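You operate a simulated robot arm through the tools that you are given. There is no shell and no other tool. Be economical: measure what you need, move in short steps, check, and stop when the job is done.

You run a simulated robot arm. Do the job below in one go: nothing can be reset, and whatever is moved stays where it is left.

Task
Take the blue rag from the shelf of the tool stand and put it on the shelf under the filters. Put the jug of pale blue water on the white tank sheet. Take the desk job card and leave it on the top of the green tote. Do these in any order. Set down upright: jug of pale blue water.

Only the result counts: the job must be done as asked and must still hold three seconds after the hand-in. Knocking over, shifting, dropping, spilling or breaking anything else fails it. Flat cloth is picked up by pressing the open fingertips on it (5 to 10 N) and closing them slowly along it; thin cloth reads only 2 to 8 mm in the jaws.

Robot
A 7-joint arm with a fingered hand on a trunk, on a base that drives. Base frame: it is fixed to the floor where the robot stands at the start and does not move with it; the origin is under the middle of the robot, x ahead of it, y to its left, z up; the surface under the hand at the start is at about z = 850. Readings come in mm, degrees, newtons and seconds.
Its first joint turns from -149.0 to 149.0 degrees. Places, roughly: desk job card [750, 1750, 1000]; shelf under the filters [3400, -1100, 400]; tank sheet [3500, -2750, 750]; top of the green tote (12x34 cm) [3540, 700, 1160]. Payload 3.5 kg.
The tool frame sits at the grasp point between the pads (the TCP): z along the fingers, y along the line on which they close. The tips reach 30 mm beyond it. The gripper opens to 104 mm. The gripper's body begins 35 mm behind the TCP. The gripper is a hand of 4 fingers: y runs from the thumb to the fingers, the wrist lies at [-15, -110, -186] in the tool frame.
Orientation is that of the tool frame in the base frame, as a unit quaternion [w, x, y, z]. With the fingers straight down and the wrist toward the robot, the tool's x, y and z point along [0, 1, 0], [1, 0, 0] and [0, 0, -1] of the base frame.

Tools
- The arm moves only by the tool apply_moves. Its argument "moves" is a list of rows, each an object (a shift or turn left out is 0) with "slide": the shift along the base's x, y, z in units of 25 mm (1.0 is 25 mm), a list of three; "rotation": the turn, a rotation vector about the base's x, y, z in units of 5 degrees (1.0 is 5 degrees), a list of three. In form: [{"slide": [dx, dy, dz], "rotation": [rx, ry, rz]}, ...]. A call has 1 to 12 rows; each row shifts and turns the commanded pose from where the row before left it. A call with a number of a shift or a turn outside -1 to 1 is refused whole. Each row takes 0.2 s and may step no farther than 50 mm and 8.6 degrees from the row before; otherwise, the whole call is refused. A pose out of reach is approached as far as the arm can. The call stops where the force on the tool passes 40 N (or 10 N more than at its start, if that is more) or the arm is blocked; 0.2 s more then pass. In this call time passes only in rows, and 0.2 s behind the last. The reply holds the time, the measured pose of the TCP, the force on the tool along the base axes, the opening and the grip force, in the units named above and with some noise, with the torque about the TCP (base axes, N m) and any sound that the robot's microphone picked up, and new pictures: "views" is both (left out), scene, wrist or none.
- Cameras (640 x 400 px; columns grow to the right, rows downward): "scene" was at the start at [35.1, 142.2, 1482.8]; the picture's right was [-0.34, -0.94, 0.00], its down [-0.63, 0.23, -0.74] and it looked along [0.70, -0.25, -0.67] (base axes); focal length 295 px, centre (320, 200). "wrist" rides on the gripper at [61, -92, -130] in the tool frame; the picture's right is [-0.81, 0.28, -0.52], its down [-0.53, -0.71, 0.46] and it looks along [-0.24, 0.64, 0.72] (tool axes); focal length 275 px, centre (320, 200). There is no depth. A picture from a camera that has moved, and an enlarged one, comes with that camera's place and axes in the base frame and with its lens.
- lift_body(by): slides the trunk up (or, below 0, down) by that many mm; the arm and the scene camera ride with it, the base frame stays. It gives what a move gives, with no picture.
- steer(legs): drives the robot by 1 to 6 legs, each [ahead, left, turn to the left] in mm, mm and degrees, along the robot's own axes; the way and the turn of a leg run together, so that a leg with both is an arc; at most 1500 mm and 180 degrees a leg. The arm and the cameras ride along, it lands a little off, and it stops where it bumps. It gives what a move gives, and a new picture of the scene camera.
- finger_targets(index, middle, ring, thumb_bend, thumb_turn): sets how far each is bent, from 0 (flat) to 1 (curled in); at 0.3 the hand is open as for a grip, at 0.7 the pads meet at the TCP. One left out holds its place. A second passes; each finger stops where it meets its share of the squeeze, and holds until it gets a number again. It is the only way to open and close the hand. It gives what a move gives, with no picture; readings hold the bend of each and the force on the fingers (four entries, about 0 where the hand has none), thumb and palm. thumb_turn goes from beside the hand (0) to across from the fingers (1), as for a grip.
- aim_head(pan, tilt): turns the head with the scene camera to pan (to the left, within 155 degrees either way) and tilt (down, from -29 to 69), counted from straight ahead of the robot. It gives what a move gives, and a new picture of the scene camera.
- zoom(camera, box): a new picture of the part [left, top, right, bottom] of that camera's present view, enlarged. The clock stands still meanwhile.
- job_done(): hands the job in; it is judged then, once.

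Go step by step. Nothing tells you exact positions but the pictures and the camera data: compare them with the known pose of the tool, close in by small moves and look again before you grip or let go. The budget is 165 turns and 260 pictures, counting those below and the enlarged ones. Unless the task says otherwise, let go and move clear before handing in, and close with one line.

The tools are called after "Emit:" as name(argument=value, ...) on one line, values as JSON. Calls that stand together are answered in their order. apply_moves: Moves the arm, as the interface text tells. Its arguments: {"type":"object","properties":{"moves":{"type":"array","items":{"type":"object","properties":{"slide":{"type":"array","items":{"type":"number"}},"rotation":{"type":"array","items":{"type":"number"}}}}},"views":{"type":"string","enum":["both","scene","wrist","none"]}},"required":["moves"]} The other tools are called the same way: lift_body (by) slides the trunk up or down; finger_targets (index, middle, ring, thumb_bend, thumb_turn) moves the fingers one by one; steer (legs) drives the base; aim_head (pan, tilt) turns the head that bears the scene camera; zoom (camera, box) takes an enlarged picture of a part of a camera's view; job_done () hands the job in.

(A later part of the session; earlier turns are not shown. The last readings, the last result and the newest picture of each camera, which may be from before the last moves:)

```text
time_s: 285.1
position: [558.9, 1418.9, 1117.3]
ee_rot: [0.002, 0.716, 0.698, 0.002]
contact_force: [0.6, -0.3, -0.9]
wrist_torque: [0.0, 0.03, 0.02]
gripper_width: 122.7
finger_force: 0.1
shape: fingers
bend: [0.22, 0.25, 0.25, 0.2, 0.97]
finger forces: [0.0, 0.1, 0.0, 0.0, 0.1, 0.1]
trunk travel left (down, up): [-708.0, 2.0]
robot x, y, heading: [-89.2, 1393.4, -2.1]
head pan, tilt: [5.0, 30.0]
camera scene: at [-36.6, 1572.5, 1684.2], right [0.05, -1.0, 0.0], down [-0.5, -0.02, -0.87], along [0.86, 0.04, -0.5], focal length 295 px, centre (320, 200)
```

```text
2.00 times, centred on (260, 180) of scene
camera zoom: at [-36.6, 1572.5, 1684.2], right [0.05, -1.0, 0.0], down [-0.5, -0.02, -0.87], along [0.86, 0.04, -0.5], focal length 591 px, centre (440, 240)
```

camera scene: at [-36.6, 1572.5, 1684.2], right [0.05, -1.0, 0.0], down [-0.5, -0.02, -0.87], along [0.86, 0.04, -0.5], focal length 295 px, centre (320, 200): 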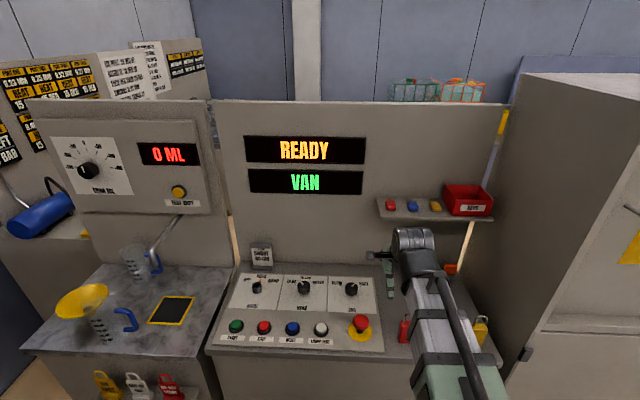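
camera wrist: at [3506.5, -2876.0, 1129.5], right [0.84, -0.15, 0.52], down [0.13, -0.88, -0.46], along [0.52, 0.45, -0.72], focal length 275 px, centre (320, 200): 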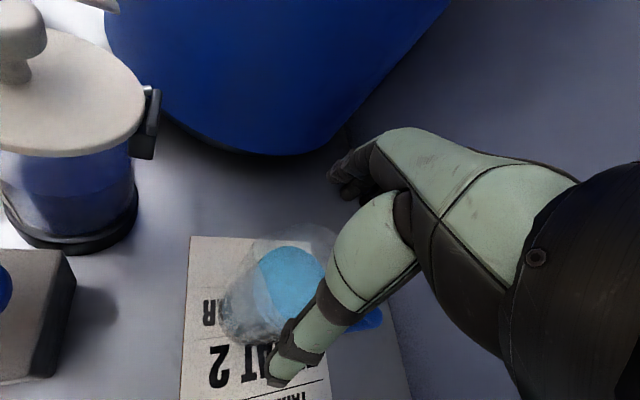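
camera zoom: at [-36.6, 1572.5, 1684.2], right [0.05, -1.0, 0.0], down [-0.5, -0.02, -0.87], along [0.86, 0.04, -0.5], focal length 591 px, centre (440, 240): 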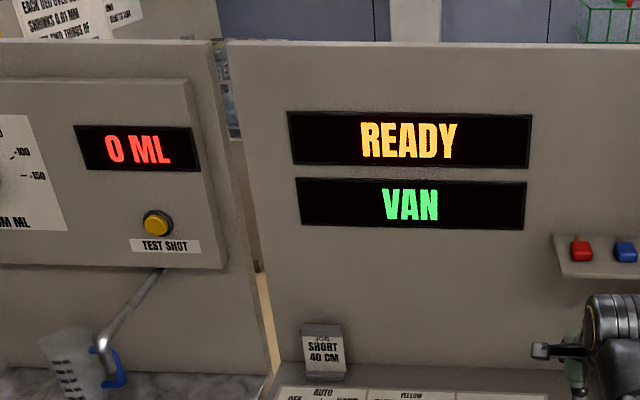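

Triangulating three views puts the card's top at about (784,1824,1017). I'll slide left to line up and look closely.

Emit:
steer(legs=[[0, 400, 2]])

Emit:
zoom(camera="wrist", box=[0, 0, 640, 400])

Emit:
aim_head(pan=-10, tilt=40)

Emit:
zoom(camera="scene", box=[240, 80, 440, 205])

```text
time_s: 287.6
position: [569.2, 1837.3, 1116.9]
ee_rot: [0.001, 0.707, 0.707, 0.002]
contact_force: [0.2, 0.0, 0.1]
wrist_torque: [0.01, -0.02, 0.01]
gripper_width: 122.6
finger_force: 0.1
shape: fingers
bend: [0.22, 0.25, 0.25, 0.2, 0.97]
finger forces: [0.0, 0.0, 0.0, 0.0, 0.0, 0.0]
trunk travel left (down, up): [-708.0, 2.0]
robot x, y, heading: [-80.4, 1798.5, -0.8]
head pan, tilt: [5.0, 30.0]
camera scene: at [-31.1, 1975.5, 1684.1], right [0.08, -1.0, 0.0], down [-0.5, -0.04, -0.87], along [0.86, 0.06, -0.5], focal length 295 px, centre (320, 200)
```

scene: 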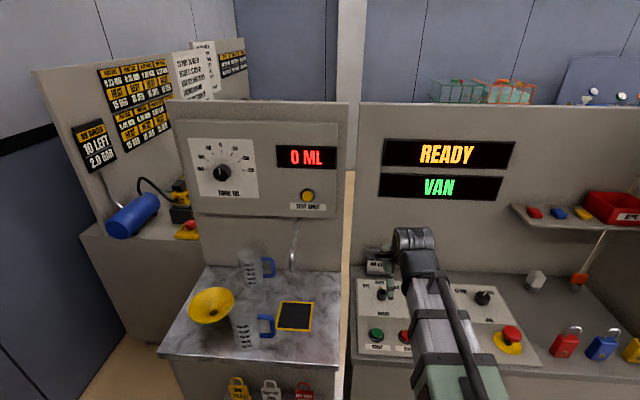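

```text
1.00 times, centred on (320, 200) of wrist (not enlarged: the box is as wide or as high as the picture)
camera zoom: at [477.2, 1898.6, 1247.5], right [0.27, -0.81, 0.52], down [-0.71, -0.53, -0.46], along [0.65, -0.24, -0.72], focal length 275 px, centre (320, 200)
```

zoom: 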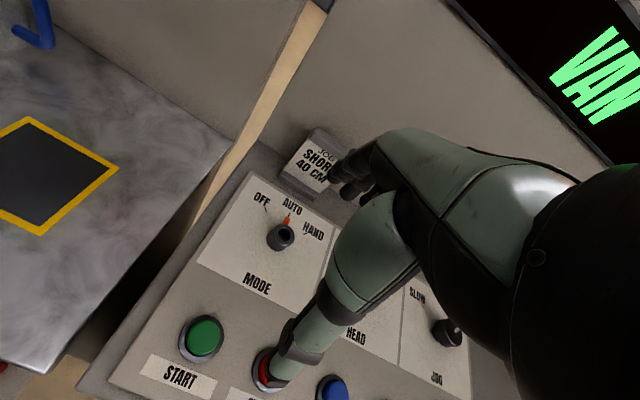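

```text
time_s: 288.4
position: [568.3, 1836.9, 1118.4]
ee_rot: [0.002, 0.707, 0.707, 0.002]
contact_force: [0.6, -0.5, -0.5]
wrist_torque: [0.01, -0.03, 0.0]
gripper_width: 122.8
finger_force: 0.1
shape: fingers
bend: [0.22, 0.25, 0.25, 0.2, 0.97]
finger forces: [0.1, 0.0, 0.0, 0.1, 0.0, 0.0]
trunk travel left (down, up): [-708.0, 2.0]
robot x, y, heading: [-82.0, 1794.1, -0.7]
head pan, tilt: [-10.0, 40.0]
camera scene: at [-37.8, 1952.2, 1668.9], right [-0.18, -0.98, 0.0], down [-0.63, 0.12, -0.77], along [0.75, -0.14, -0.64], focal length 295 px, centre (320, 200)
```

scene: 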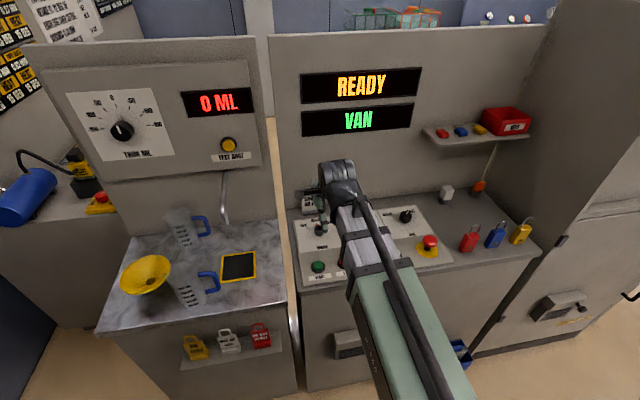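

```text
3.20 times, centred on (340, 142) of scene
camera zoom: at [-37.8, 1952.2, 1668.9], right [-0.18, -0.98, 0.0], down [-0.63, 0.12, -0.77], along [0.75, -0.14, -0.64], focal length 945 px, centre (256, 384)
```

zoom: 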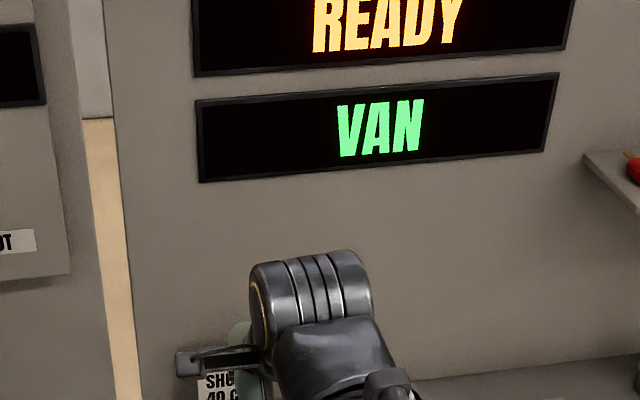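

Emit:
zoom(camera="wrist", box=[240, 100, 400, 220])

```text
3.33 times, centred on (320, 160) of wrist
camera zoom: at [477.2, 1898.0, 1247.6], right [0.27, -0.81, 0.52], down [-0.71, -0.53, -0.46], along [0.65, -0.24, -0.72], focal length 918 px, centre (320, 333)
```

zoom: 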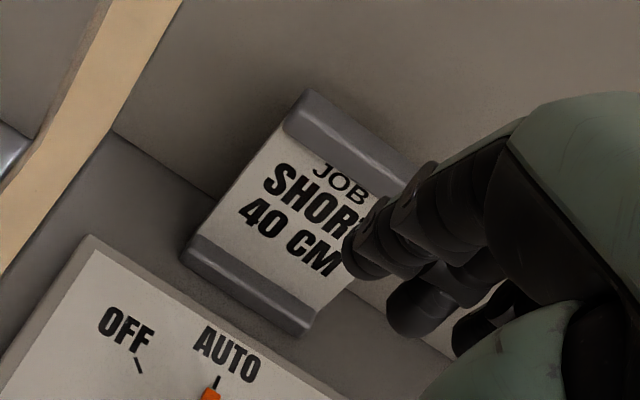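

There's only about 25–35 mm between the card and the panel behind it, so I'll grip it by its 70 mm width, with fingers on the −y side and thumb on the +y side. I'll yaw the hand negatively to see how far it turns.

Emit:
apply_moves(moves=[{"rotation": [0, 0, -1]}, {"rotation": [0, 0, -1]}, {"rotation": [0, 0, -1]}, {"rotation": [0, 0, -1]}, {"rotation": [0, 0, -1]}, {"rotation": [0, 0, -1]}, {"rotation": [0, 0, -1]}, {"rotation": [0, 0, -1]}, {"rotation": [0, 0, -1]}, {"rotation": [0, 0, -1]}, {"rotation": [0, 0, -1]}, {"rotation": [0, 0, -1]}], views="none")

Emit:
apply_moves(moves=[{"rotation": [0, 0, -1]}, {"rotation": [0, 0, -1]}, {"rotation": [0, 0, -1]}, {"rotation": [0, 0, -1]}, {"rotation": [0, 0, -1]}, {"rotation": [0, 0, -1]}], views="both")

```text
time_s: 291.0
position: [568.2, 1837.1, 1116.7]
ee_rot: [0.003, 0.966, 0.258, 0.001]
contact_force: [0.4, -0.8, 0.2]
wrist_torque: [0.02, -0.03, 0.0]
gripper_width: 122.8
finger_force: 0.1
shape: fingers
bend: [0.22, 0.25, 0.25, 0.2, 0.97]
finger forces: [0.1, 0.0, 0.0, 0.0, 0.0, 0.1]
trunk travel left (down, up): [-708.0, 2.0]
robot x, y, heading: [-80.2, 1797.4, -0.6]
head pan, tilt: [-10.0, 40.0]
```

```text
time_s: 292.4
position: [569.3, 1837.9, 1118.6]
ee_rot: [0.002, 1.0, -0.002, 0.0]
contact_force: [0.4, -0.5, -0.6]
wrist_torque: [0.02, -0.01, 0.0]
gripper_width: 122.7
finger_force: 0.1
shape: fingers
bend: [0.22, 0.25, 0.25, 0.2, 0.97]
finger forces: [0.0, 0.0, 0.1, 0.0, 0.0, 0.0]
trunk travel left (down, up): [-708.0, 2.0]
robot x, y, heading: [-80.4, 1796.0, -0.9]
head pan, tilt: [-10.0, 40.0]
camera scene: at [-37.6, 1952.1, 1668.9], right [-0.19, -0.98, 0.0], down [-0.63, 0.12, -0.77], along [0.75, -0.14, -0.64], focal length 295 px, centre (320, 200)
camera wrist: at [631.4, 1929.6, 1247.7], right [-0.81, -0.27, 0.52], down [-0.53, 0.71, -0.46], along [-0.24, -0.65, -0.72], focal length 275 px, centre (320, 200)
```

scene: 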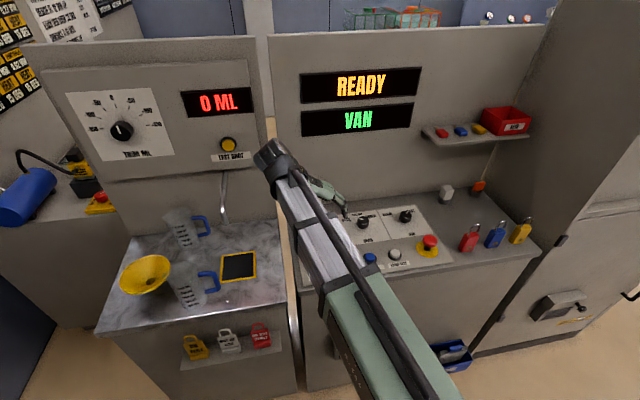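
wrist: 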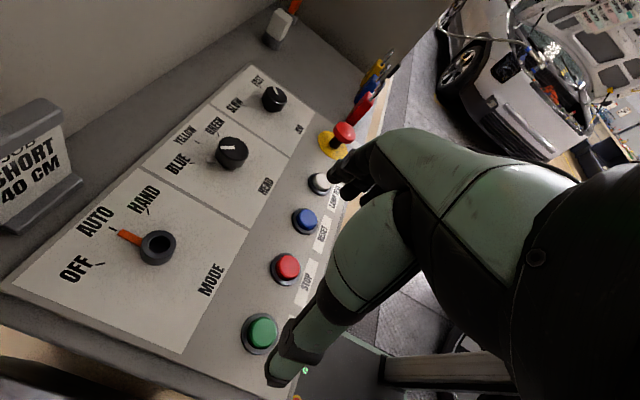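

The hand reached −90° fine. The card spans y≈1792–1865 at x≈780, and to keep the wrist off the panel I'll tilt the hand about 30° so the fingers point forward-down, then approach in steps.

Emit:
apply_moves(moves=[{"rotation": [0, -1, 0], "slide": [0.6, 0, 0]}, {"rotation": [0, -1, 0], "slide": [0.6, 0, 0]}, {"rotation": [0, -1, 0], "slide": [0.6, 0, 0]}, {"rotation": [0, -1, 0], "slide": [0.6, 0, 0]}, {"rotation": [0, -1, 0], "slide": [0.6, 0, 0]}, {"rotation": [0, -1, 0], "slide": [0.6, -0.3, 0]}], views="both")

```text
time_s: 293.8
position: [658.6, 1828.8, 1117.4]
ee_rot: [0.003, 0.966, -0.001, 0.258]
contact_force: [-0.2, -0.5, 0.7]
wrist_torque: [-0.04, -0.01, 0.03]
gripper_width: 122.7
finger_force: 0.1
shape: fingers
bend: [0.22, 0.25, 0.25, 0.2, 0.97]
finger forces: [0.1, 0.0, 0.0, 0.0, 0.0, 0.0]
trunk travel left (down, up): [-708.0, 2.0]
robot x, y, heading: [-78.4, 1796.8, -0.8]
head pan, tilt: [-10.0, 40.0]
camera scene: at [-37.7, 1951.9, 1668.9], right [-0.19, -0.98, 0.0], down [-0.63, 0.12, -0.77], along [0.75, -0.14, -0.64], focal length 295 px, centre (320, 200)
camera wrist: at [647.4, 1921.7, 1259.8], right [-0.96, -0.27, 0.04], down [-0.23, 0.71, -0.66], along [0.15, -0.65, -0.75], focal length 275 px, centre (320, 200)
```

scene: 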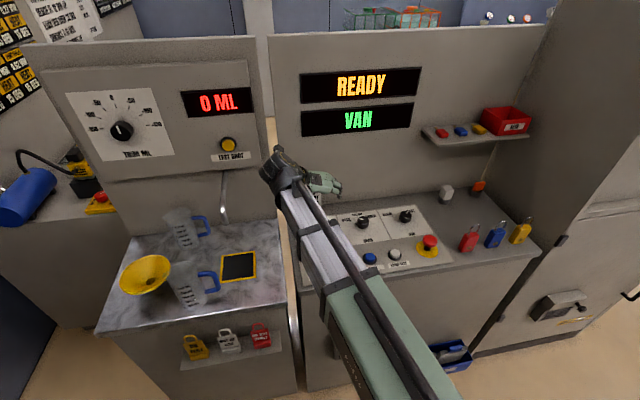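
wrist: 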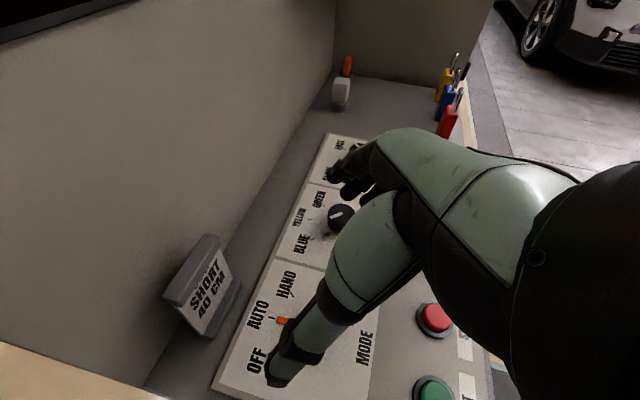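

The card is clear to see: the top bar is centred near (788,1828,1010) and the panel is at x≈826. I'll approach with the fingers straddling it in y.

Emit:
apply_moves(moves=[{"slide": [0.8, 0, -0.4]}, {"slide": [0.8, 0, -0.4]}, {"slide": [0.8, 0, -0.4]}, {"slide": [0.8, 0, -0.4]}, {"slide": [0.8, 0, -0.4]}], views="both")

Emit:
zoom(camera="scene", box=[240, 120, 400, 220])

```text
time_s: 295.0
position: [760.3, 1830.3, 1067.0]
ee_rot: [0.003, 0.966, 0.0, 0.259]
contact_force: [0.9, -1.0, -0.1]
wrist_torque: [-0.01, 0.0, 0.01]
gripper_width: 122.4
finger_force: 0.1
shape: fingers
bend: [0.22, 0.25, 0.25, 0.2, 0.97]
finger forces: [0.0, 0.1, 0.1, 0.0, 0.0, 0.0]
trunk travel left (down, up): [-708.0, 2.0]
robot x, y, heading: [-77.3, 1797.2, -0.8]
head pan, tilt: [-10.0, 40.0]
camera scene: at [-37.4, 1952.1, 1668.9], right [-0.19, -0.98, 0.0], down [-0.63, 0.12, -0.77], along [0.75, -0.14, -0.64], focal length 295 px, centre (320, 200)
camera wrist: at [748.5, 1922.8, 1211.0], right [-0.96, -0.27, 0.04], down [-0.23, 0.71, -0.66], along [0.15, -0.65, -0.75], focal length 275 px, centre (320, 200)
```

scene: 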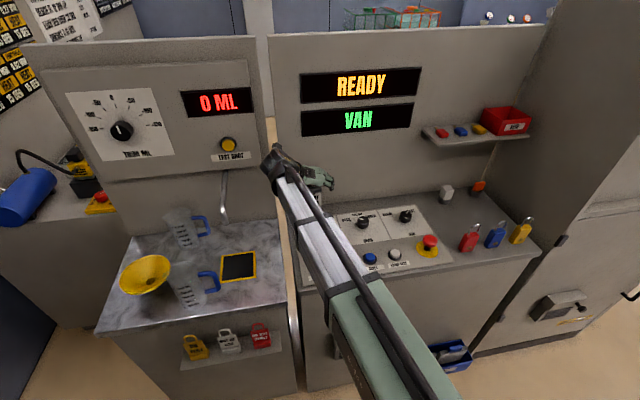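
wrist: 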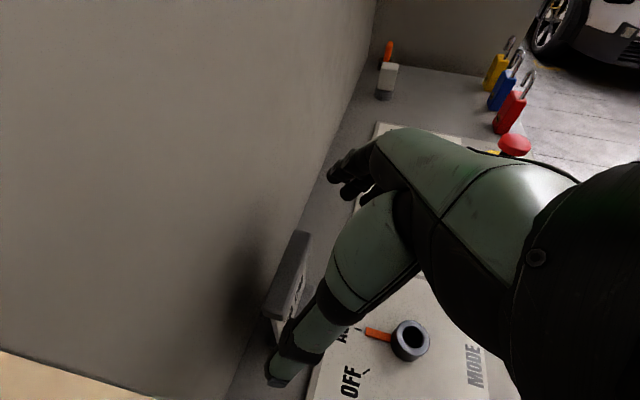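

```text
4.00 times, centred on (320, 170) of scene
camera zoom: at [-37.4, 1952.1, 1668.9], right [-0.19, -0.98, 0.0], down [-0.63, 0.12, -0.77], along [0.75, -0.14, -0.64], focal length 1182 px, centre (320, 320)
```

zoom: 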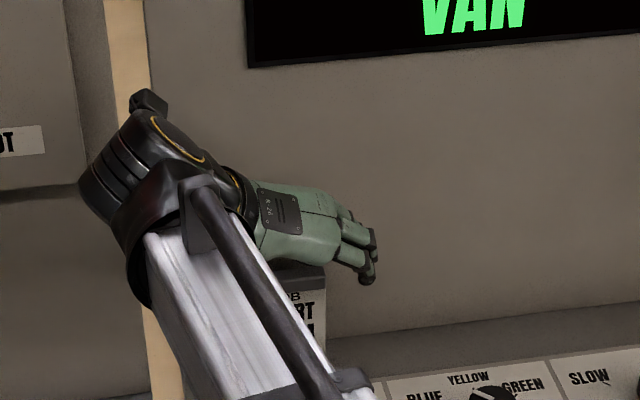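

Combining the two wrist views, the bar's top is about z=1002 at x≈797 with y from 1786 to 1858. I'll move to straddle its ends.

Emit:
apply_moves(moves=[{"slide": [0.3, -0.32, -0.4]}, {"slide": [0.3, 0, -0.6]}, {"slide": [0.3, 0, -0.6]}, {"slide": [0.2, 0, -0.6]}], views="wrist")

Emit:
zoom(camera="wrist", box=[200, 140, 440, 400])

Emit:
zoom(camera="scene", box=[260, 130, 380, 220])

```text
time_s: 296.0
position: [786.5, 1822.0, 1012.3]
ee_rot: [0.003, 0.966, -0.002, 0.259]
contact_force: [-0.7, 0.1, -0.2]
wrist_torque: [0.03, -0.01, 0.01]
gripper_width: 122.5
finger_force: 0.1
shape: fingers
bend: [0.22, 0.25, 0.25, 0.2, 0.97]
finger forces: [0.0, 0.0, 0.1, 0.0, 0.0, 0.1]
trunk travel left (down, up): [-708.0, 2.0]
robot x, y, heading: [-81.8, 1799.6, -0.5]
head pan, tilt: [-10.0, 40.0]
camera wrist: at [775.3, 1914.3, 1155.7], right [-0.96, -0.27, 0.04], down [-0.23, 0.71, -0.66], along [0.15, -0.65, -0.75], focal length 275 px, centre (320, 200)
```

wrist: 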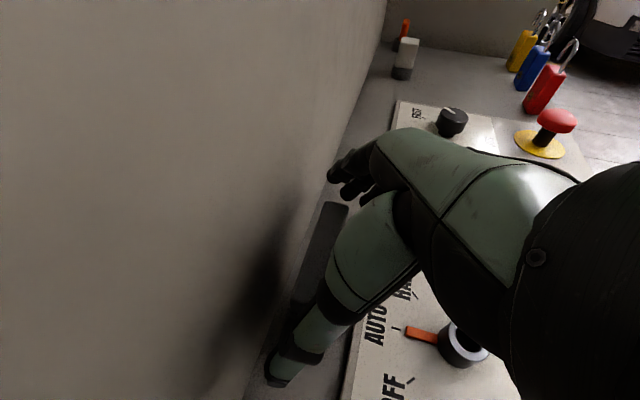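

```text
1.54 times, centred on (320, 270) of wrist
camera zoom: at [775.3, 1914.3, 1155.7], right [-0.96, -0.27, 0.04], down [-0.23, 0.71, -0.66], along [0.15, -0.65, -0.75], focal length 424 px, centre (320, 92)
```

zoom: 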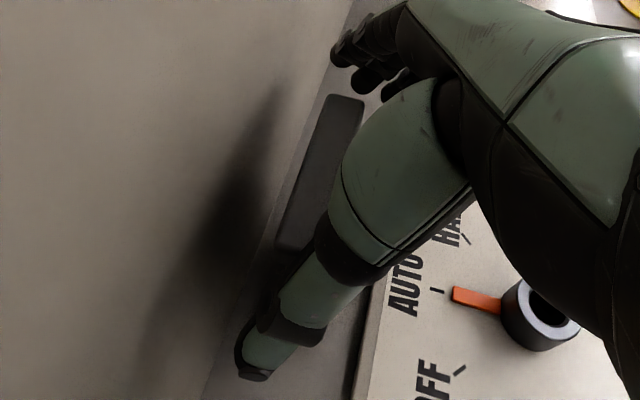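

```text
4.44 times, centred on (320, 175) of scene
camera zoom: at [-37.5, 1952.0, 1668.9], right [-0.19, -0.98, 0.0], down [-0.63, 0.12, -0.77], along [0.75, -0.14, -0.64], focal length 1313 px, centre (320, 311)
```

zoom: 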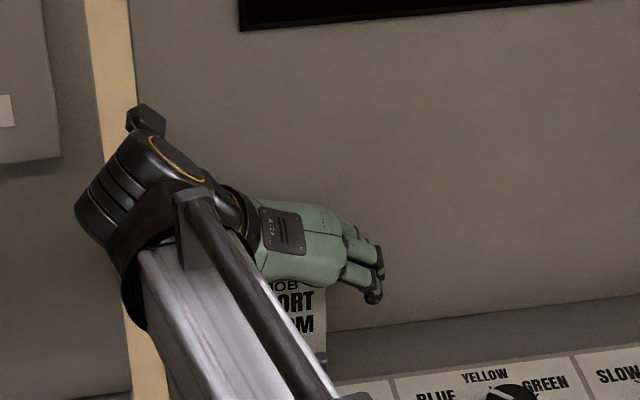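

It's aligned. I'll lower 20 mm and close just the thumb and index gently, with the middle finger partly closed.

Emit:
apply_moves(moves=[{"slide": [0.1, -0.12, -0.4]}, {"slide": [0.06, 0, -0.4]}], views="none")

Emit:
finger_targets(index=0.36, thumb_bend=0.36)

Emit:
finger_targets(index=0.45, thumb_bend=0.45)

Emit:
zoom(camera="wrist", box=[200, 140, 440, 400])

```text
time_s: 296.6
position: [792.0, 1819.0, 992.9]
ee_rot: [0.003, 0.966, -0.001, 0.259]
contact_force: [-0.5, -1.2, 0.4]
wrist_torque: [-0.02, -0.04, 0.01]
gripper_width: 122.8
finger_force: 0.5
shape: fingers
bend: [0.22, 0.25, 0.25, 0.2, 0.97]
finger forces: [0.1, 0.0, 0.1, 0.0, 0.2, 0.0]
trunk travel left (down, up): [-708.0, 2.0]
robot x, y, heading: [-80.8, 1796.9, -0.6]
head pan, tilt: [-10.0, 40.0]
```

```text
time_s: 297.6
position: [789.7, 1819.7, 992.7]
ee_rot: [0.003, 0.966, -0.001, 0.259]
contact_force: [0.3, -0.5, -0.3]
wrist_torque: [-0.03, 0.01, -0.03]
gripper_width: 88.6
finger_force: 0.1
shape: fingers
bend: [0.36, 0.25, 0.25, 0.36, 0.97]
finger forces: [0.1, 0.1, 0.1, 0.1, 0.0, 0.0]
trunk travel left (down, up): [-708.0, 2.0]
robot x, y, heading: [-77.6, 1796.3, -0.6]
head pan, tilt: [-10.0, 40.0]
```

```text
time_s: 298.6
position: [789.3, 1820.1, 992.7]
ee_rot: [0.003, 0.966, -0.001, 0.259]
contact_force: [0.1, -0.6, -0.4]
wrist_torque: [0.0, 0.01, 0.01]
gripper_width: 65.9
finger_force: 0.3
shape: fingers
bend: [0.45, 0.25, 0.25, 0.45, 0.97]
finger forces: [0.2, 0.1, 0.0, 0.1, 0.1, 0.1]
trunk travel left (down, up): [-708.0, 2.0]
robot x, y, heading: [-82.4, 1796.9, -0.8]
head pan, tilt: [-10.0, 40.0]
```

```text
1.54 times, centred on (320, 270) of wrist
camera zoom: at [778.7, 1911.4, 1135.9], right [-0.96, -0.27, 0.04], down [-0.23, 0.71, -0.66], along [0.15, -0.65, -0.75], focal length 424 px, centre (320, 92)
```

zoom: 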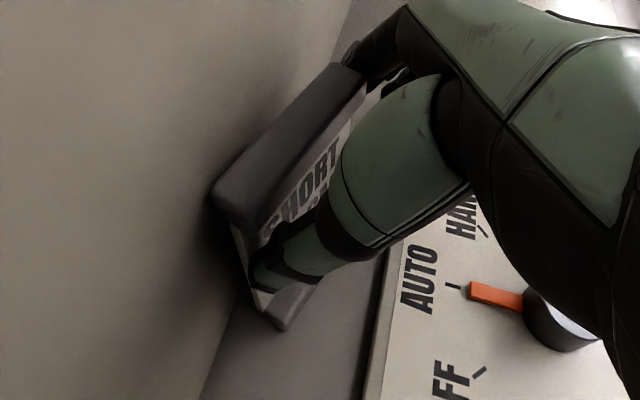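

The thumb slid in front of the card and the card turned slightly toward the panel. It's still standing, so I'll open, lift straight out and look again.

Emit:
finger_targets(index=0.22, thumb_bend=0.2)

Emit:
apply_moves(moves=[{"slide": [-0.2, 0, 0.4]}, {"slide": [-0.4, 0, 0.8]}, {"slide": [-0.4, 0, 0.8]}, {"slide": [-0.8, 0, 0.8]}, {"slide": [-0.8, 0, 0]}, {"slide": [-0.8, 0, 0]}], views="wrist")

Emit:
zoom(camera="wrist", box=[100, 180, 340, 380])

```text
time_s: 299.6
position: [790.1, 1819.2, 993.6]
ee_rot: [0.003, 0.966, 0.0, 0.259]
contact_force: [-0.3, 0.6, 0.5]
wrist_torque: [0.0, -0.01, 0.01]
gripper_width: 122.5
finger_force: 0.1
shape: fingers
bend: [0.22, 0.25, 0.25, 0.2, 0.97]
finger forces: [0.1, 0.1, 0.1, 0.1, 0.0, 0.0]
trunk travel left (down, up): [-708.0, 2.0]
robot x, y, heading: [-80.4, 1801.4, -0.9]
head pan, tilt: [-10.0, 40.0]
```

```text
time_s: 301.0
position: [704.4, 1819.4, 1061.4]
ee_rot: [0.003, 0.966, -0.001, 0.258]
contact_force: [-0.6, -0.4, 0.8]
wrist_torque: [0.0, -0.03, 0.05]
gripper_width: 122.4
finger_force: 0.1
shape: fingers
bend: [0.22, 0.25, 0.25, 0.2, 0.97]
finger forces: [0.0, 0.0, 0.0, 0.1, 0.0, 0.0]
trunk travel left (down, up): [-708.0, 2.0]
robot x, y, heading: [-81.1, 1795.3, -0.8]
head pan, tilt: [-10.0, 40.0]
camera wrist: at [694.1, 1910.9, 1205.4], right [-0.96, -0.27, 0.04], down [-0.23, 0.71, -0.66], along [0.15, -0.65, -0.75], focal length 275 px, centre (320, 200)
```

wrist: 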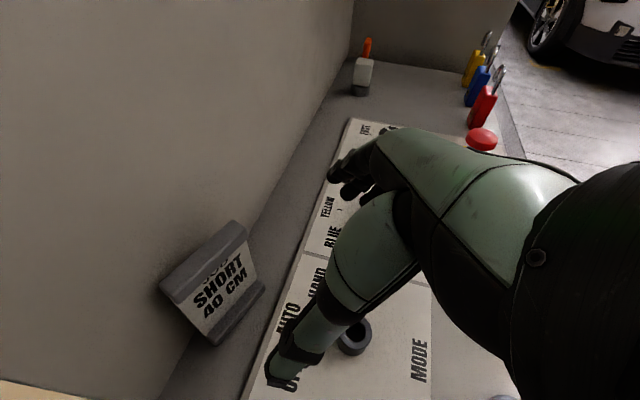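

```text
2.00 times, centred on (220, 280) of wrist
camera zoom: at [694.1, 1910.9, 1205.4], right [-0.96, -0.27, 0.04], down [-0.23, 0.71, -0.66], along [0.15, -0.65, -0.75], focal length 551 px, centre (520, 40)
```

zoom: 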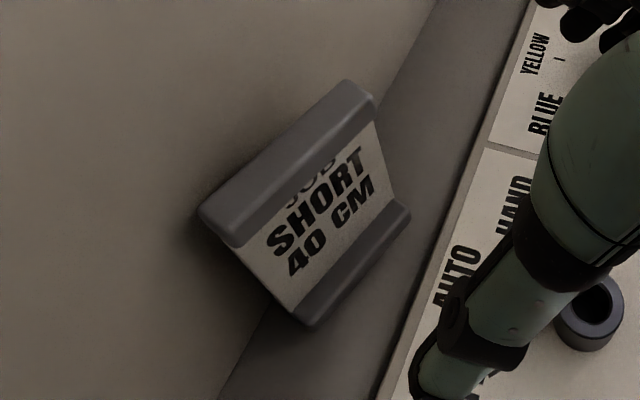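

The card is one free-standing piece, now turned about 20° with its +y end touching the panel. Its −y end still has about 20 mm behind it, so I'll re-orient to pinch across the thickness there, with the index behind and the thumb in front.

Emit:
apply_moves(moves=[{"rotation": [0, 1, 0], "slide": [-0.5, 0, 0.3]}, {"rotation": [0, 1, 0], "slide": [-0.5, 0, 0.3]}, {"rotation": [0, 1, 0], "slide": [-0.5, 0, 0.3]}, {"rotation": [0, 1, 0], "slide": [-0.5, 0, 0.3]}, {"rotation": [0, 1, 0]}, {"rotation": [0, 1, 0]}, {"rotation": [0, 0, 1]}, {"rotation": [0, 0, 1]}, {"rotation": [0, 0, 1]}, {"rotation": [0, 0, 1]}, {"rotation": [0, 0, 1]}, {"rotation": [0, 0, 1]}], views="none")

Emit:
apply_moves(moves=[{"rotation": [0, 0, 1]}, {"rotation": [0, 0, 1]}, {"rotation": [0, 0, 1]}, {"rotation": [0, 0, 1]}, {"rotation": [0, 0, 1]}, {"rotation": [0, 0, 1]}, {"rotation": [0, 0, 1]}, {"rotation": [0, 0, 1]}, {"rotation": [0, 0, 0.8]}, {"rotation": [-0.277, -0.961, 0]}, {"rotation": [-0.277, -0.961, 0]}, {"rotation": [-0.277, -0.961, 0]}], views="none")

Emit:
finger_targets(index=0.45, middle=0.5, ring=0.5, thumb_bend=0.2)

Emit:
apply_moves(moves=[{"rotation": [-0.277, -0.961, 0], "slide": [0.5, -0.4, 0]}, {"slide": [0.5, -0.4, 0]}], views="both")

```text
time_s: 303.6
position: [654.7, 1818.2, 1092.9]
ee_rot: [0.002, 0.966, 0.26, 0.0]
contact_force: [-0.1, 1.2, 0.3]
wrist_torque: [0.0, 0.01, 0.01]
gripper_width: 122.1
finger_force: 0.2
shape: fingers
bend: [0.22, 0.25, 0.25, 0.2, 0.97]
finger forces: [0.0, 0.0, 0.1, 0.0, 0.1, 0.0]
trunk travel left (down, up): [-708.0, 2.0]
robot x, y, heading: [-80.3, 1798.5, -0.4]
head pan, tilt: [-10.0, 40.0]
```

```text
time_s: 306.2
position: [657.0, 1817.6, 1092.9]
ee_rot: [0.106, 0.792, 0.596, 0.081]
contact_force: [0.1, -0.3, 0.7]
wrist_torque: [0.02, 0.01, 0.01]
gripper_width: 122.7
finger_force: 0.0
shape: fingers
bend: [0.22, 0.25, 0.25, 0.2, 0.97]
finger forces: [0.0, 0.0, 0.0, 0.1, 0.0, 0.0]
trunk travel left (down, up): [-708.0, 2.0]
robot x, y, heading: [-81.8, 1799.7, -0.9]
head pan, tilt: [-10.0, 40.0]
```

```text
time_s: 307.2
position: [655.4, 1818.4, 1093.1]
ee_rot: [0.106, 0.792, 0.596, 0.08]
contact_force: [0.2, -0.7, 0.9]
wrist_torque: [0.0, 0.01, -0.03]
gripper_width: 92.8
finger_force: 0.1
shape: fingers
bend: [0.45, 0.5, 0.5, 0.2, 0.97]
finger forces: [0.0, 0.0, 0.0, 0.0, 0.1, 0.0]
trunk travel left (down, up): [-708.0, 2.0]
robot x, y, heading: [-79.7, 1794.1, -0.9]
head pan, tilt: [-10.0, 40.0]
```

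```text
time_s: 307.8
position: [680.9, 1796.6, 1092.5]
ee_rot: [0.141, 0.787, 0.592, 0.105]
contact_force: [0.4, 0.3, 0.5]
wrist_torque: [0.01, -0.01, 0.01]
gripper_width: 92.2
finger_force: 0.0
shape: fingers
bend: [0.45, 0.5, 0.5, 0.2, 0.97]
finger forces: [0.0, 0.1, 0.0, 0.0, 0.0, 0.1]
trunk travel left (down, up): [-708.0, 2.0]
robot x, y, heading: [-78.3, 1797.7, -0.8]
head pan, tilt: [-10.0, 40.0]
camera scene: at [-37.6, 1951.9, 1668.9], right [-0.19, -0.98, 0.0], down [-0.63, 0.12, -0.77], along [0.75, -0.14, -0.64], focal length 295 px, centre (320, 200)
camera wrist: at [572.3, 1892.4, 1183.0], right [-0.15, -0.8, 0.58], down [-0.64, -0.37, -0.67], along [0.76, -0.47, -0.46], focal length 275 px, centre (320, 200)
```

scene: 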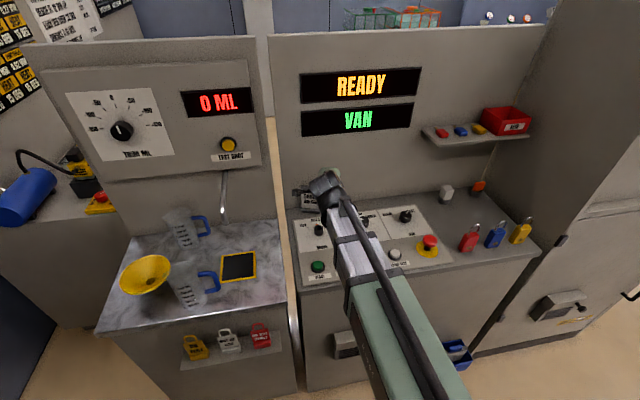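
wrist: 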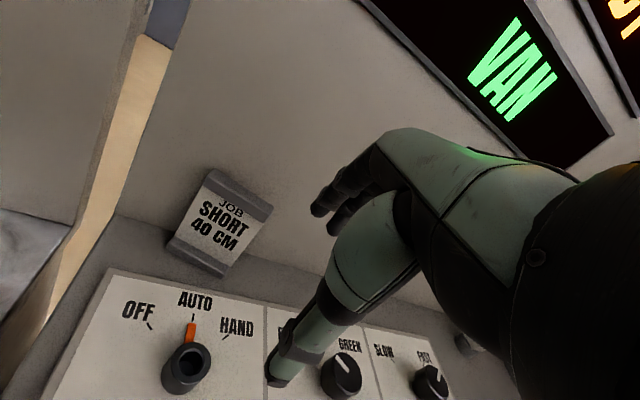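

Emit:
apply_moves(moves=[{"slide": [0.9, 0, 0]}, {"slide": [0.9, 0, 0]}, {"slide": [0.9, 0.1, -0.2]}, {"slide": [0.9, 0, -0.3]}], views="wrist")

Emit:
zoom(camera="wrist", box=[160, 120, 400, 320])

Emit:
zoom(camera="scene", box=[280, 150, 380, 220])

```text
time_s: 308.8
position: [770.6, 1801.6, 1081.3]
ee_rot: [0.141, 0.786, 0.593, 0.105]
contact_force: [0.1, -0.2, 0.2]
wrist_torque: [-0.04, -0.01, -0.01]
gripper_width: 92.4
finger_force: 0.1
shape: fingers
bend: [0.45, 0.5, 0.5, 0.2, 0.97]
finger forces: [0.0, 0.0, 0.0, 0.1, 0.0, 0.0]
trunk travel left (down, up): [-708.0, 2.0]
robot x, y, heading: [-80.1, 1797.3, -0.7]
head pan, tilt: [-10.0, 40.0]
camera wrist: at [662.1, 1896.6, 1170.5], right [-0.15, -0.8, 0.58], down [-0.64, -0.37, -0.67], along [0.76, -0.47, -0.46], focal length 275 px, centre (320, 200)
```

wrist: 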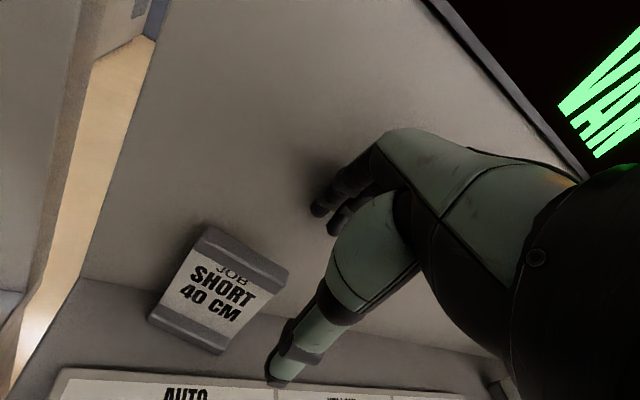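

```text
2.00 times, centred on (280, 220) of wrist
camera zoom: at [662.1, 1896.6, 1170.5], right [-0.15, -0.8, 0.58], down [-0.64, -0.37, -0.67], along [0.76, -0.47, -0.46], focal length 551 px, centre (400, 160)
```

zoom: 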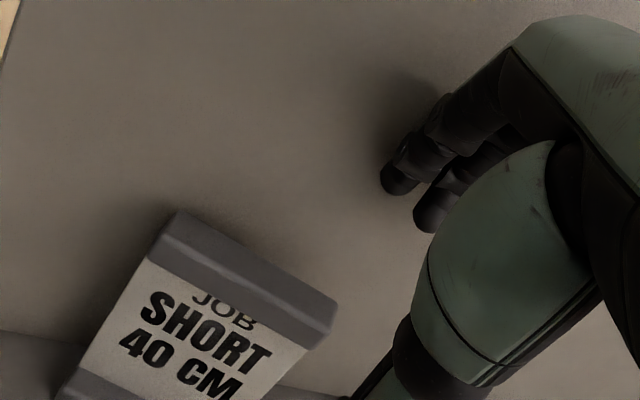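

```text
5.71 times, centred on (330, 185) of scene
camera zoom: at [-37.3, 1952.0, 1668.9], right [-0.19, -0.98, 0.0], down [-0.63, 0.12, -0.77], along [0.75, -0.14, -0.64], focal length 1688 px, centre (263, 286)
```

zoom: 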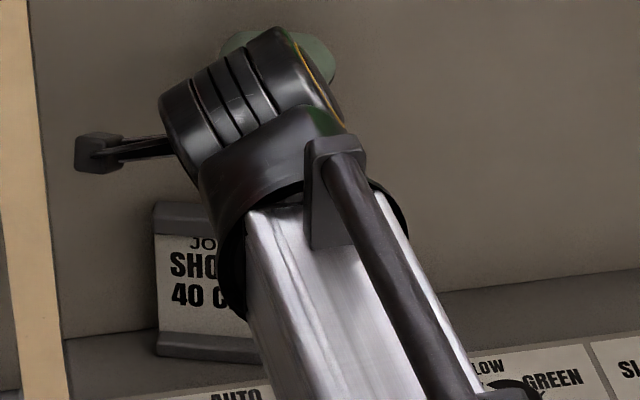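

The bar's back edge runs from (829,1859) to (808,1787), with about 18 mm behind the −y end. I'll reduce the tilt so the index stands nearly vertical, shift just beyond that end, and descend.

Emit:
apply_moves(moves=[{"rotation": [0.277, 0.961, 0], "slide": [0.1, -0.4, -0.2]}, {"rotation": [0.277, 0.961, 0], "slide": [0.1, -0.4, -0.2]}, {"rotation": [0.11, 0.384, 0], "slide": [0, 0, -0.4]}], views="wrist")

Emit:
zoom(camera="wrist", box=[200, 160, 400, 285])

```text
time_s: 309.6
position: [774.2, 1781.2, 1061.9]
ee_rot: [0.058, 0.796, 0.601, 0.043]
contact_force: [-1.0, -1.1, -0.4]
wrist_torque: [0.02, -0.05, -0.01]
gripper_width: 92.2
finger_force: 0.2
shape: fingers
bend: [0.45, 0.5, 0.5, 0.2, 0.97]
finger forces: [0.0, 0.8, 0.0, 0.1, 0.0, 0.0]
trunk travel left (down, up): [-708.0, 2.0]
robot x, y, heading: [-78.3, 1799.8, -0.8]
head pan, tilt: [-10.0, 40.0]
camera wrist: at [687.2, 1869.7, 1176.2], right [-0.03, -0.83, 0.55], down [-0.76, -0.34, -0.55], along [0.65, -0.44, -0.62], focal length 275 px, centre (320, 200)
```

wrist: 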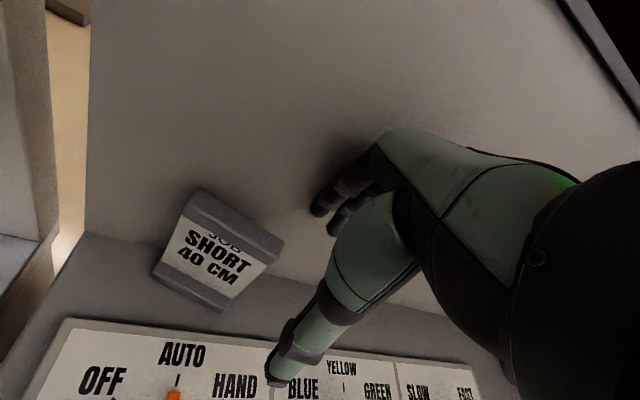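

```text
3.20 times, centred on (300, 222) of wrist
camera zoom: at [687.2, 1869.7, 1176.2], right [-0.03, -0.83, 0.55], down [-0.76, -0.34, -0.55], along [0.65, -0.44, -0.62], focal length 881 px, centre (384, 128)
```

zoom: 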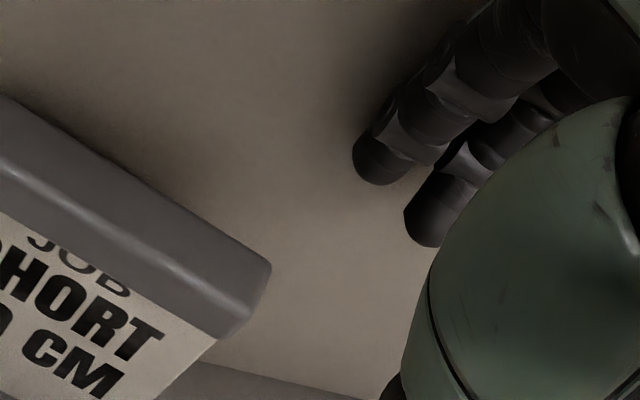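

The middle knuckle is brushing the panel lightly, so I'll curl the middle and ring fingers out of the way. Then I'll shift slightly and descend beside the bar's end.

Emit:
finger_targets(middle=0.8, ring=0.8)

Emit:
apply_moves(moves=[{"slide": [0.1, -0.18, -0.2]}, {"slide": [0, 0, -0.6]}, {"slide": [0, 0, -0.6]}], views="wrist")

Emit:
zoom(camera="wrist", box=[160, 120, 400, 270])

```text
time_s: 310.6
position: [774.9, 1781.2, 1060.2]
ee_rot: [0.058, 0.797, 0.6, 0.043]
contact_force: [0.5, 0.4, -0.4]
wrist_torque: [0.0, 0.01, 0.01]
gripper_width: 92.5
finger_force: 0.0
shape: fingers
bend: [0.45, 0.8, 0.8, 0.2, 0.97]
finger forces: [0.0, 0.1, 0.0, 0.1, 0.1, 0.1]
trunk travel left (down, up): [-708.0, 2.0]
robot x, y, heading: [-82.3, 1797.1, -0.8]
head pan, tilt: [-10.0, 40.0]
```

```text
time_s: 311.4
position: [778.3, 1776.8, 1024.2]
ee_rot: [0.058, 0.796, 0.601, 0.044]
contact_force: [-1.4, -0.7, 0.2]
wrist_torque: [0.03, 0.01, 0.02]
gripper_width: 90.3
finger_force: 1.0
shape: fingers
bend: [0.46, 0.8, 0.8, 0.2, 0.97]
finger forces: [1.5, 0.0, 0.0, 0.0, 0.0, 0.0]
trunk travel left (down, up): [-708.0, 2.0]
robot x, y, heading: [-80.3, 1796.5, -0.8]
head pan, tilt: [-10.0, 40.0]
camera wrist: at [690.3, 1866.2, 1140.5], right [-0.03, -0.83, 0.55], down [-0.76, -0.34, -0.55], along [0.65, -0.44, -0.62], focal length 275 px, centre (320, 200)
```

wrist: 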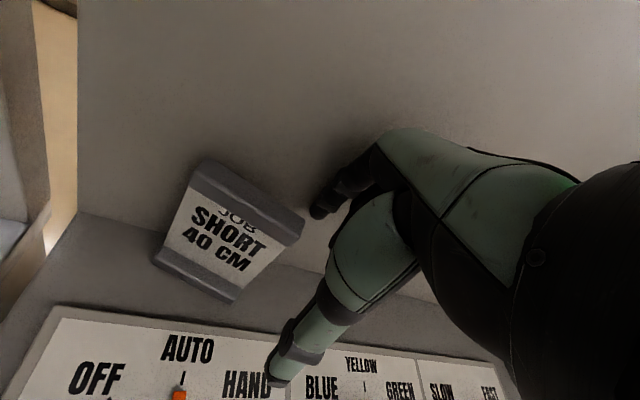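

```text
2.67 times, centred on (280, 195) of wrist
camera zoom: at [690.3, 1866.2, 1140.5], right [-0.03, -0.83, 0.55], down [-0.76, -0.34, -0.55], along [0.65, -0.44, -0.62], focal length 734 px, centre (427, 213)
```

zoom: 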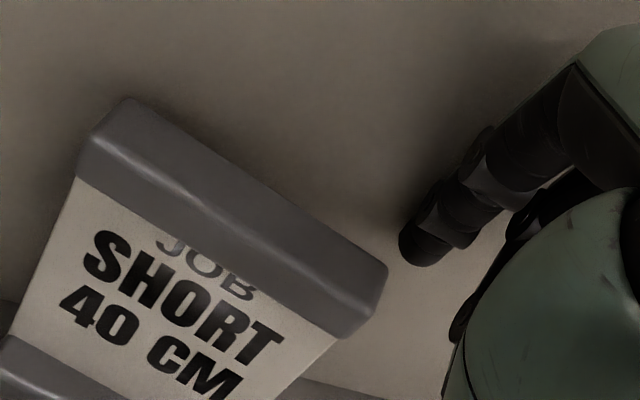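

The index rests lightly against the panel, right beside the bar's end. I'll go down 32 mm, then slide +y so it wedges behind the bar.

Emit:
apply_moves(moves=[{"slide": [-0.04, 0, -0.6]}, {"slide": [0, 0, -0.6]}, {"slide": [0, 0.3, 0]}, {"slide": [0, 0.3, 0]}], views="wrist")

Emit:
zoom(camera="wrist", box=[160, 120, 400, 270])

```text
time_s: 312.4
position: [776.3, 1791.9, 994.5]
ee_rot: [0.057, 0.796, 0.601, 0.044]
contact_force: [-0.8, 0.3, -0.4]
wrist_torque: [0.0, 0.02, -0.01]
gripper_width: 92.2
finger_force: 0.1
shape: fingers
bend: [0.45, 0.8, 0.8, 0.2, 0.97]
finger forces: [0.1, 0.0, 0.1, 0.0, 0.0, 0.0]
trunk travel left (down, up): [-708.0, 2.0]
robot x, y, heading: [-82.6, 1794.5, -0.6]
head pan, tilt: [-10.0, 40.0]
camera wrist: at [688.5, 1880.8, 1110.2], right [-0.03, -0.83, 0.55], down [-0.76, -0.34, -0.55], along [0.65, -0.44, -0.62], focal length 275 px, centre (320, 200)
```

wrist: 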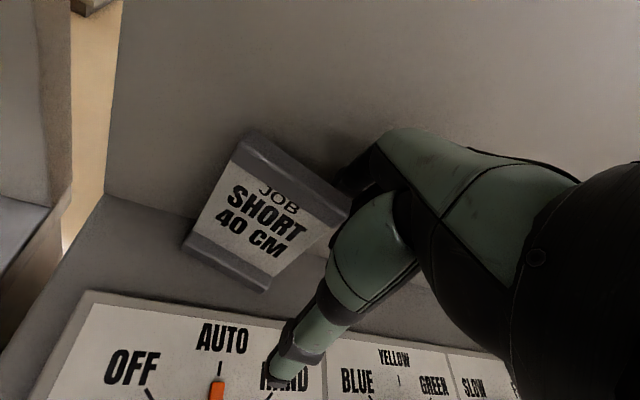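

```text
2.67 times, centred on (280, 195) of wrist
camera zoom: at [688.5, 1880.8, 1110.2], right [-0.03, -0.83, 0.55], down [-0.76, -0.34, -0.55], along [0.65, -0.44, -0.62], focal length 734 px, centre (427, 213)
```

zoom: 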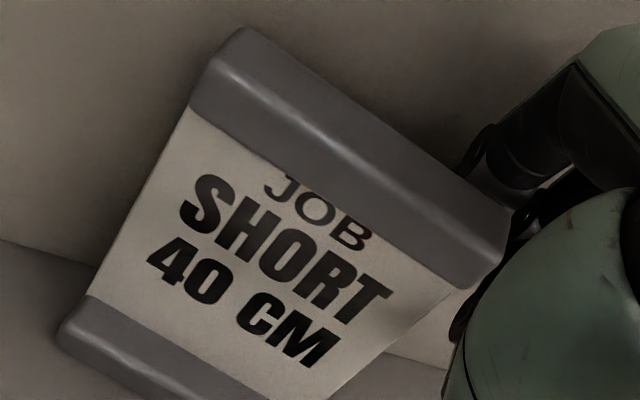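

The index is behind the bar. I'll slide 10 mm further, then close the thumb.

Emit:
apply_moves(moves=[{"slide": [0, 0.25, -0.1]}, {"slide": [0, 0.2, 0]}], views="none")

Emit:
finger_targets(thumb_bend=0.4)

Emit:
finger_targets(thumb_bend=0.55)

Emit:
zoom(camera="wrist", box=[160, 120, 400, 320])

```text
time_s: 313.0
position: [777.1, 1802.4, 991.0]
ee_rot: [0.058, 0.797, 0.6, 0.043]
contact_force: [-0.6, -0.4, -0.9]
wrist_torque: [0.0, 0.02, -0.02]
gripper_width: 91.6
finger_force: 0.1
shape: fingers
bend: [0.45, 0.8, 0.8, 0.2, 0.97]
finger forces: [0.5, 0.1, 0.0, 0.0, 0.0, 0.0]
trunk travel left (down, up): [-708.0, 2.0]
robot x, y, heading: [-81.6, 1796.4, -0.6]
head pan, tilt: [-10.0, 40.0]
```

```text
time_s: 314.0
position: [776.1, 1801.6, 992.0]
ee_rot: [0.057, 0.796, 0.6, 0.044]
contact_force: [-0.3, -1.4, 0.1]
wrist_torque: [-0.01, 0.03, -0.01]
gripper_width: 71.2
finger_force: 0.7
shape: fingers
bend: [0.45, 0.8, 0.8, 0.4, 0.97]
finger forces: [0.5, 0.2, 0.0, 0.1, 0.0, 0.1]
trunk travel left (down, up): [-708.0, 2.0]
robot x, y, heading: [-75.4, 1800.2, -0.7]
head pan, tilt: [-10.0, 40.0]
```

```text
time_s: 315.0
position: [775.2, 1802.0, 990.7]
ee_rot: [0.057, 0.797, 0.6, 0.044]
contact_force: [-1.2, 0.5, 0.7]
wrist_torque: [0.03, 0.0, -0.03]
gripper_width: 52.0
finger_force: 0.1
shape: fingers
bend: [0.45, 0.8, 0.8, 0.55, 0.97]
finger forces: [0.5, 0.1, 0.0, 0.0, 0.1, 0.1]
trunk travel left (down, up): [-708.0, 2.0]
robot x, y, heading: [-79.4, 1796.6, -0.7]
head pan, tilt: [-10.0, 40.0]
```

```text
2.00 times, centred on (280, 220) of wrist
camera zoom: at [688.9, 1891.8, 1107.7], right [-0.03, -0.83, 0.55], down [-0.76, -0.34, -0.55], along [0.65, -0.44, -0.62], focal length 551 px, centre (400, 160)
```

zoom: 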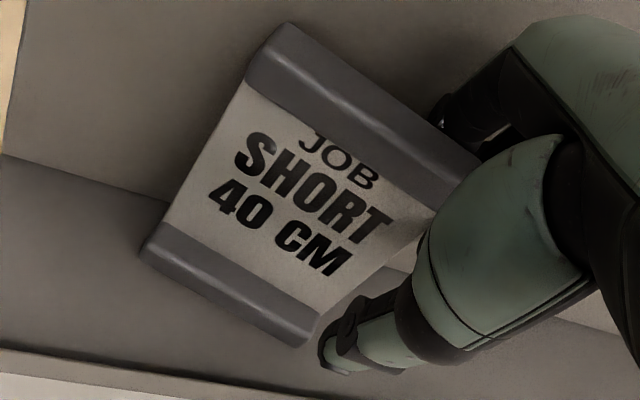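

Emit:
finger_targets(thumb_bend=0.68)

Emit:
finger_targets(thumb_bend=0.8, index=0.55)

Emit:
zoom(camera="wrist", box=[160, 120, 400, 320])

```text
time_s: 316.0
position: [777.2, 1803.8, 991.5]
ee_rot: [0.057, 0.796, 0.601, 0.044]
contact_force: [-0.9, 0.2, -0.3]
wrist_torque: [0.0, 0.03, 0.01]
gripper_width: 35.8
finger_force: 0.4
shape: fingers
bend: [0.45, 0.8, 0.8, 0.68, 0.97]
finger forces: [0.4, 0.1, 0.0, 0.0, 0.0, 0.0]
trunk travel left (down, up): [-708.0, 2.0]
robot x, y, heading: [-78.4, 1791.4, -0.5]
head pan, tilt: [-10.0, 40.0]
```

```text
time_s: 317.0
position: [777.1, 1803.1, 991.9]
ee_rot: [0.057, 0.796, 0.601, 0.043]
contact_force: [-0.6, -1.4, -0.3]
wrist_torque: [-0.02, 0.04, 0.0]
gripper_width: 7.9
finger_force: 1.5
shape: fingers
bend: [0.54, 0.8, 0.8, 0.79, 0.97]
finger forces: [1.4, 0.1, 0.0, 0.0, 1.9, 0.0]
trunk travel left (down, up): [-708.0, 2.0]
robot x, y, heading: [-79.4, 1792.4, -0.6]
head pan, tilt: [-10.0, 40.0]
```

```text
2.00 times, centred on (280, 220) of wrist
camera zoom: at [688.9, 1891.8, 1107.7], right [-0.03, -0.83, 0.55], down [-0.76, -0.34, -0.55], along [0.65, -0.44, -0.62], focal length 551 px, centre (400, 160)
```

zoom: 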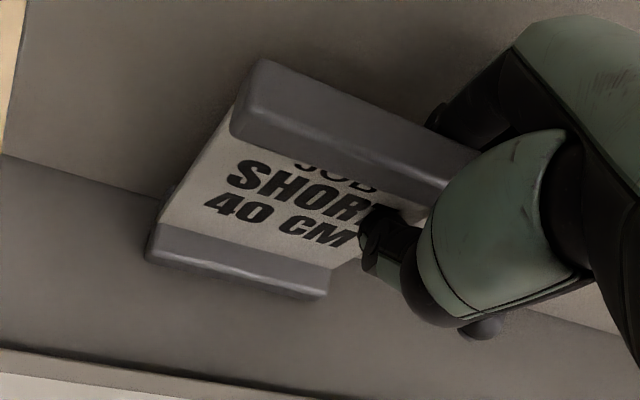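

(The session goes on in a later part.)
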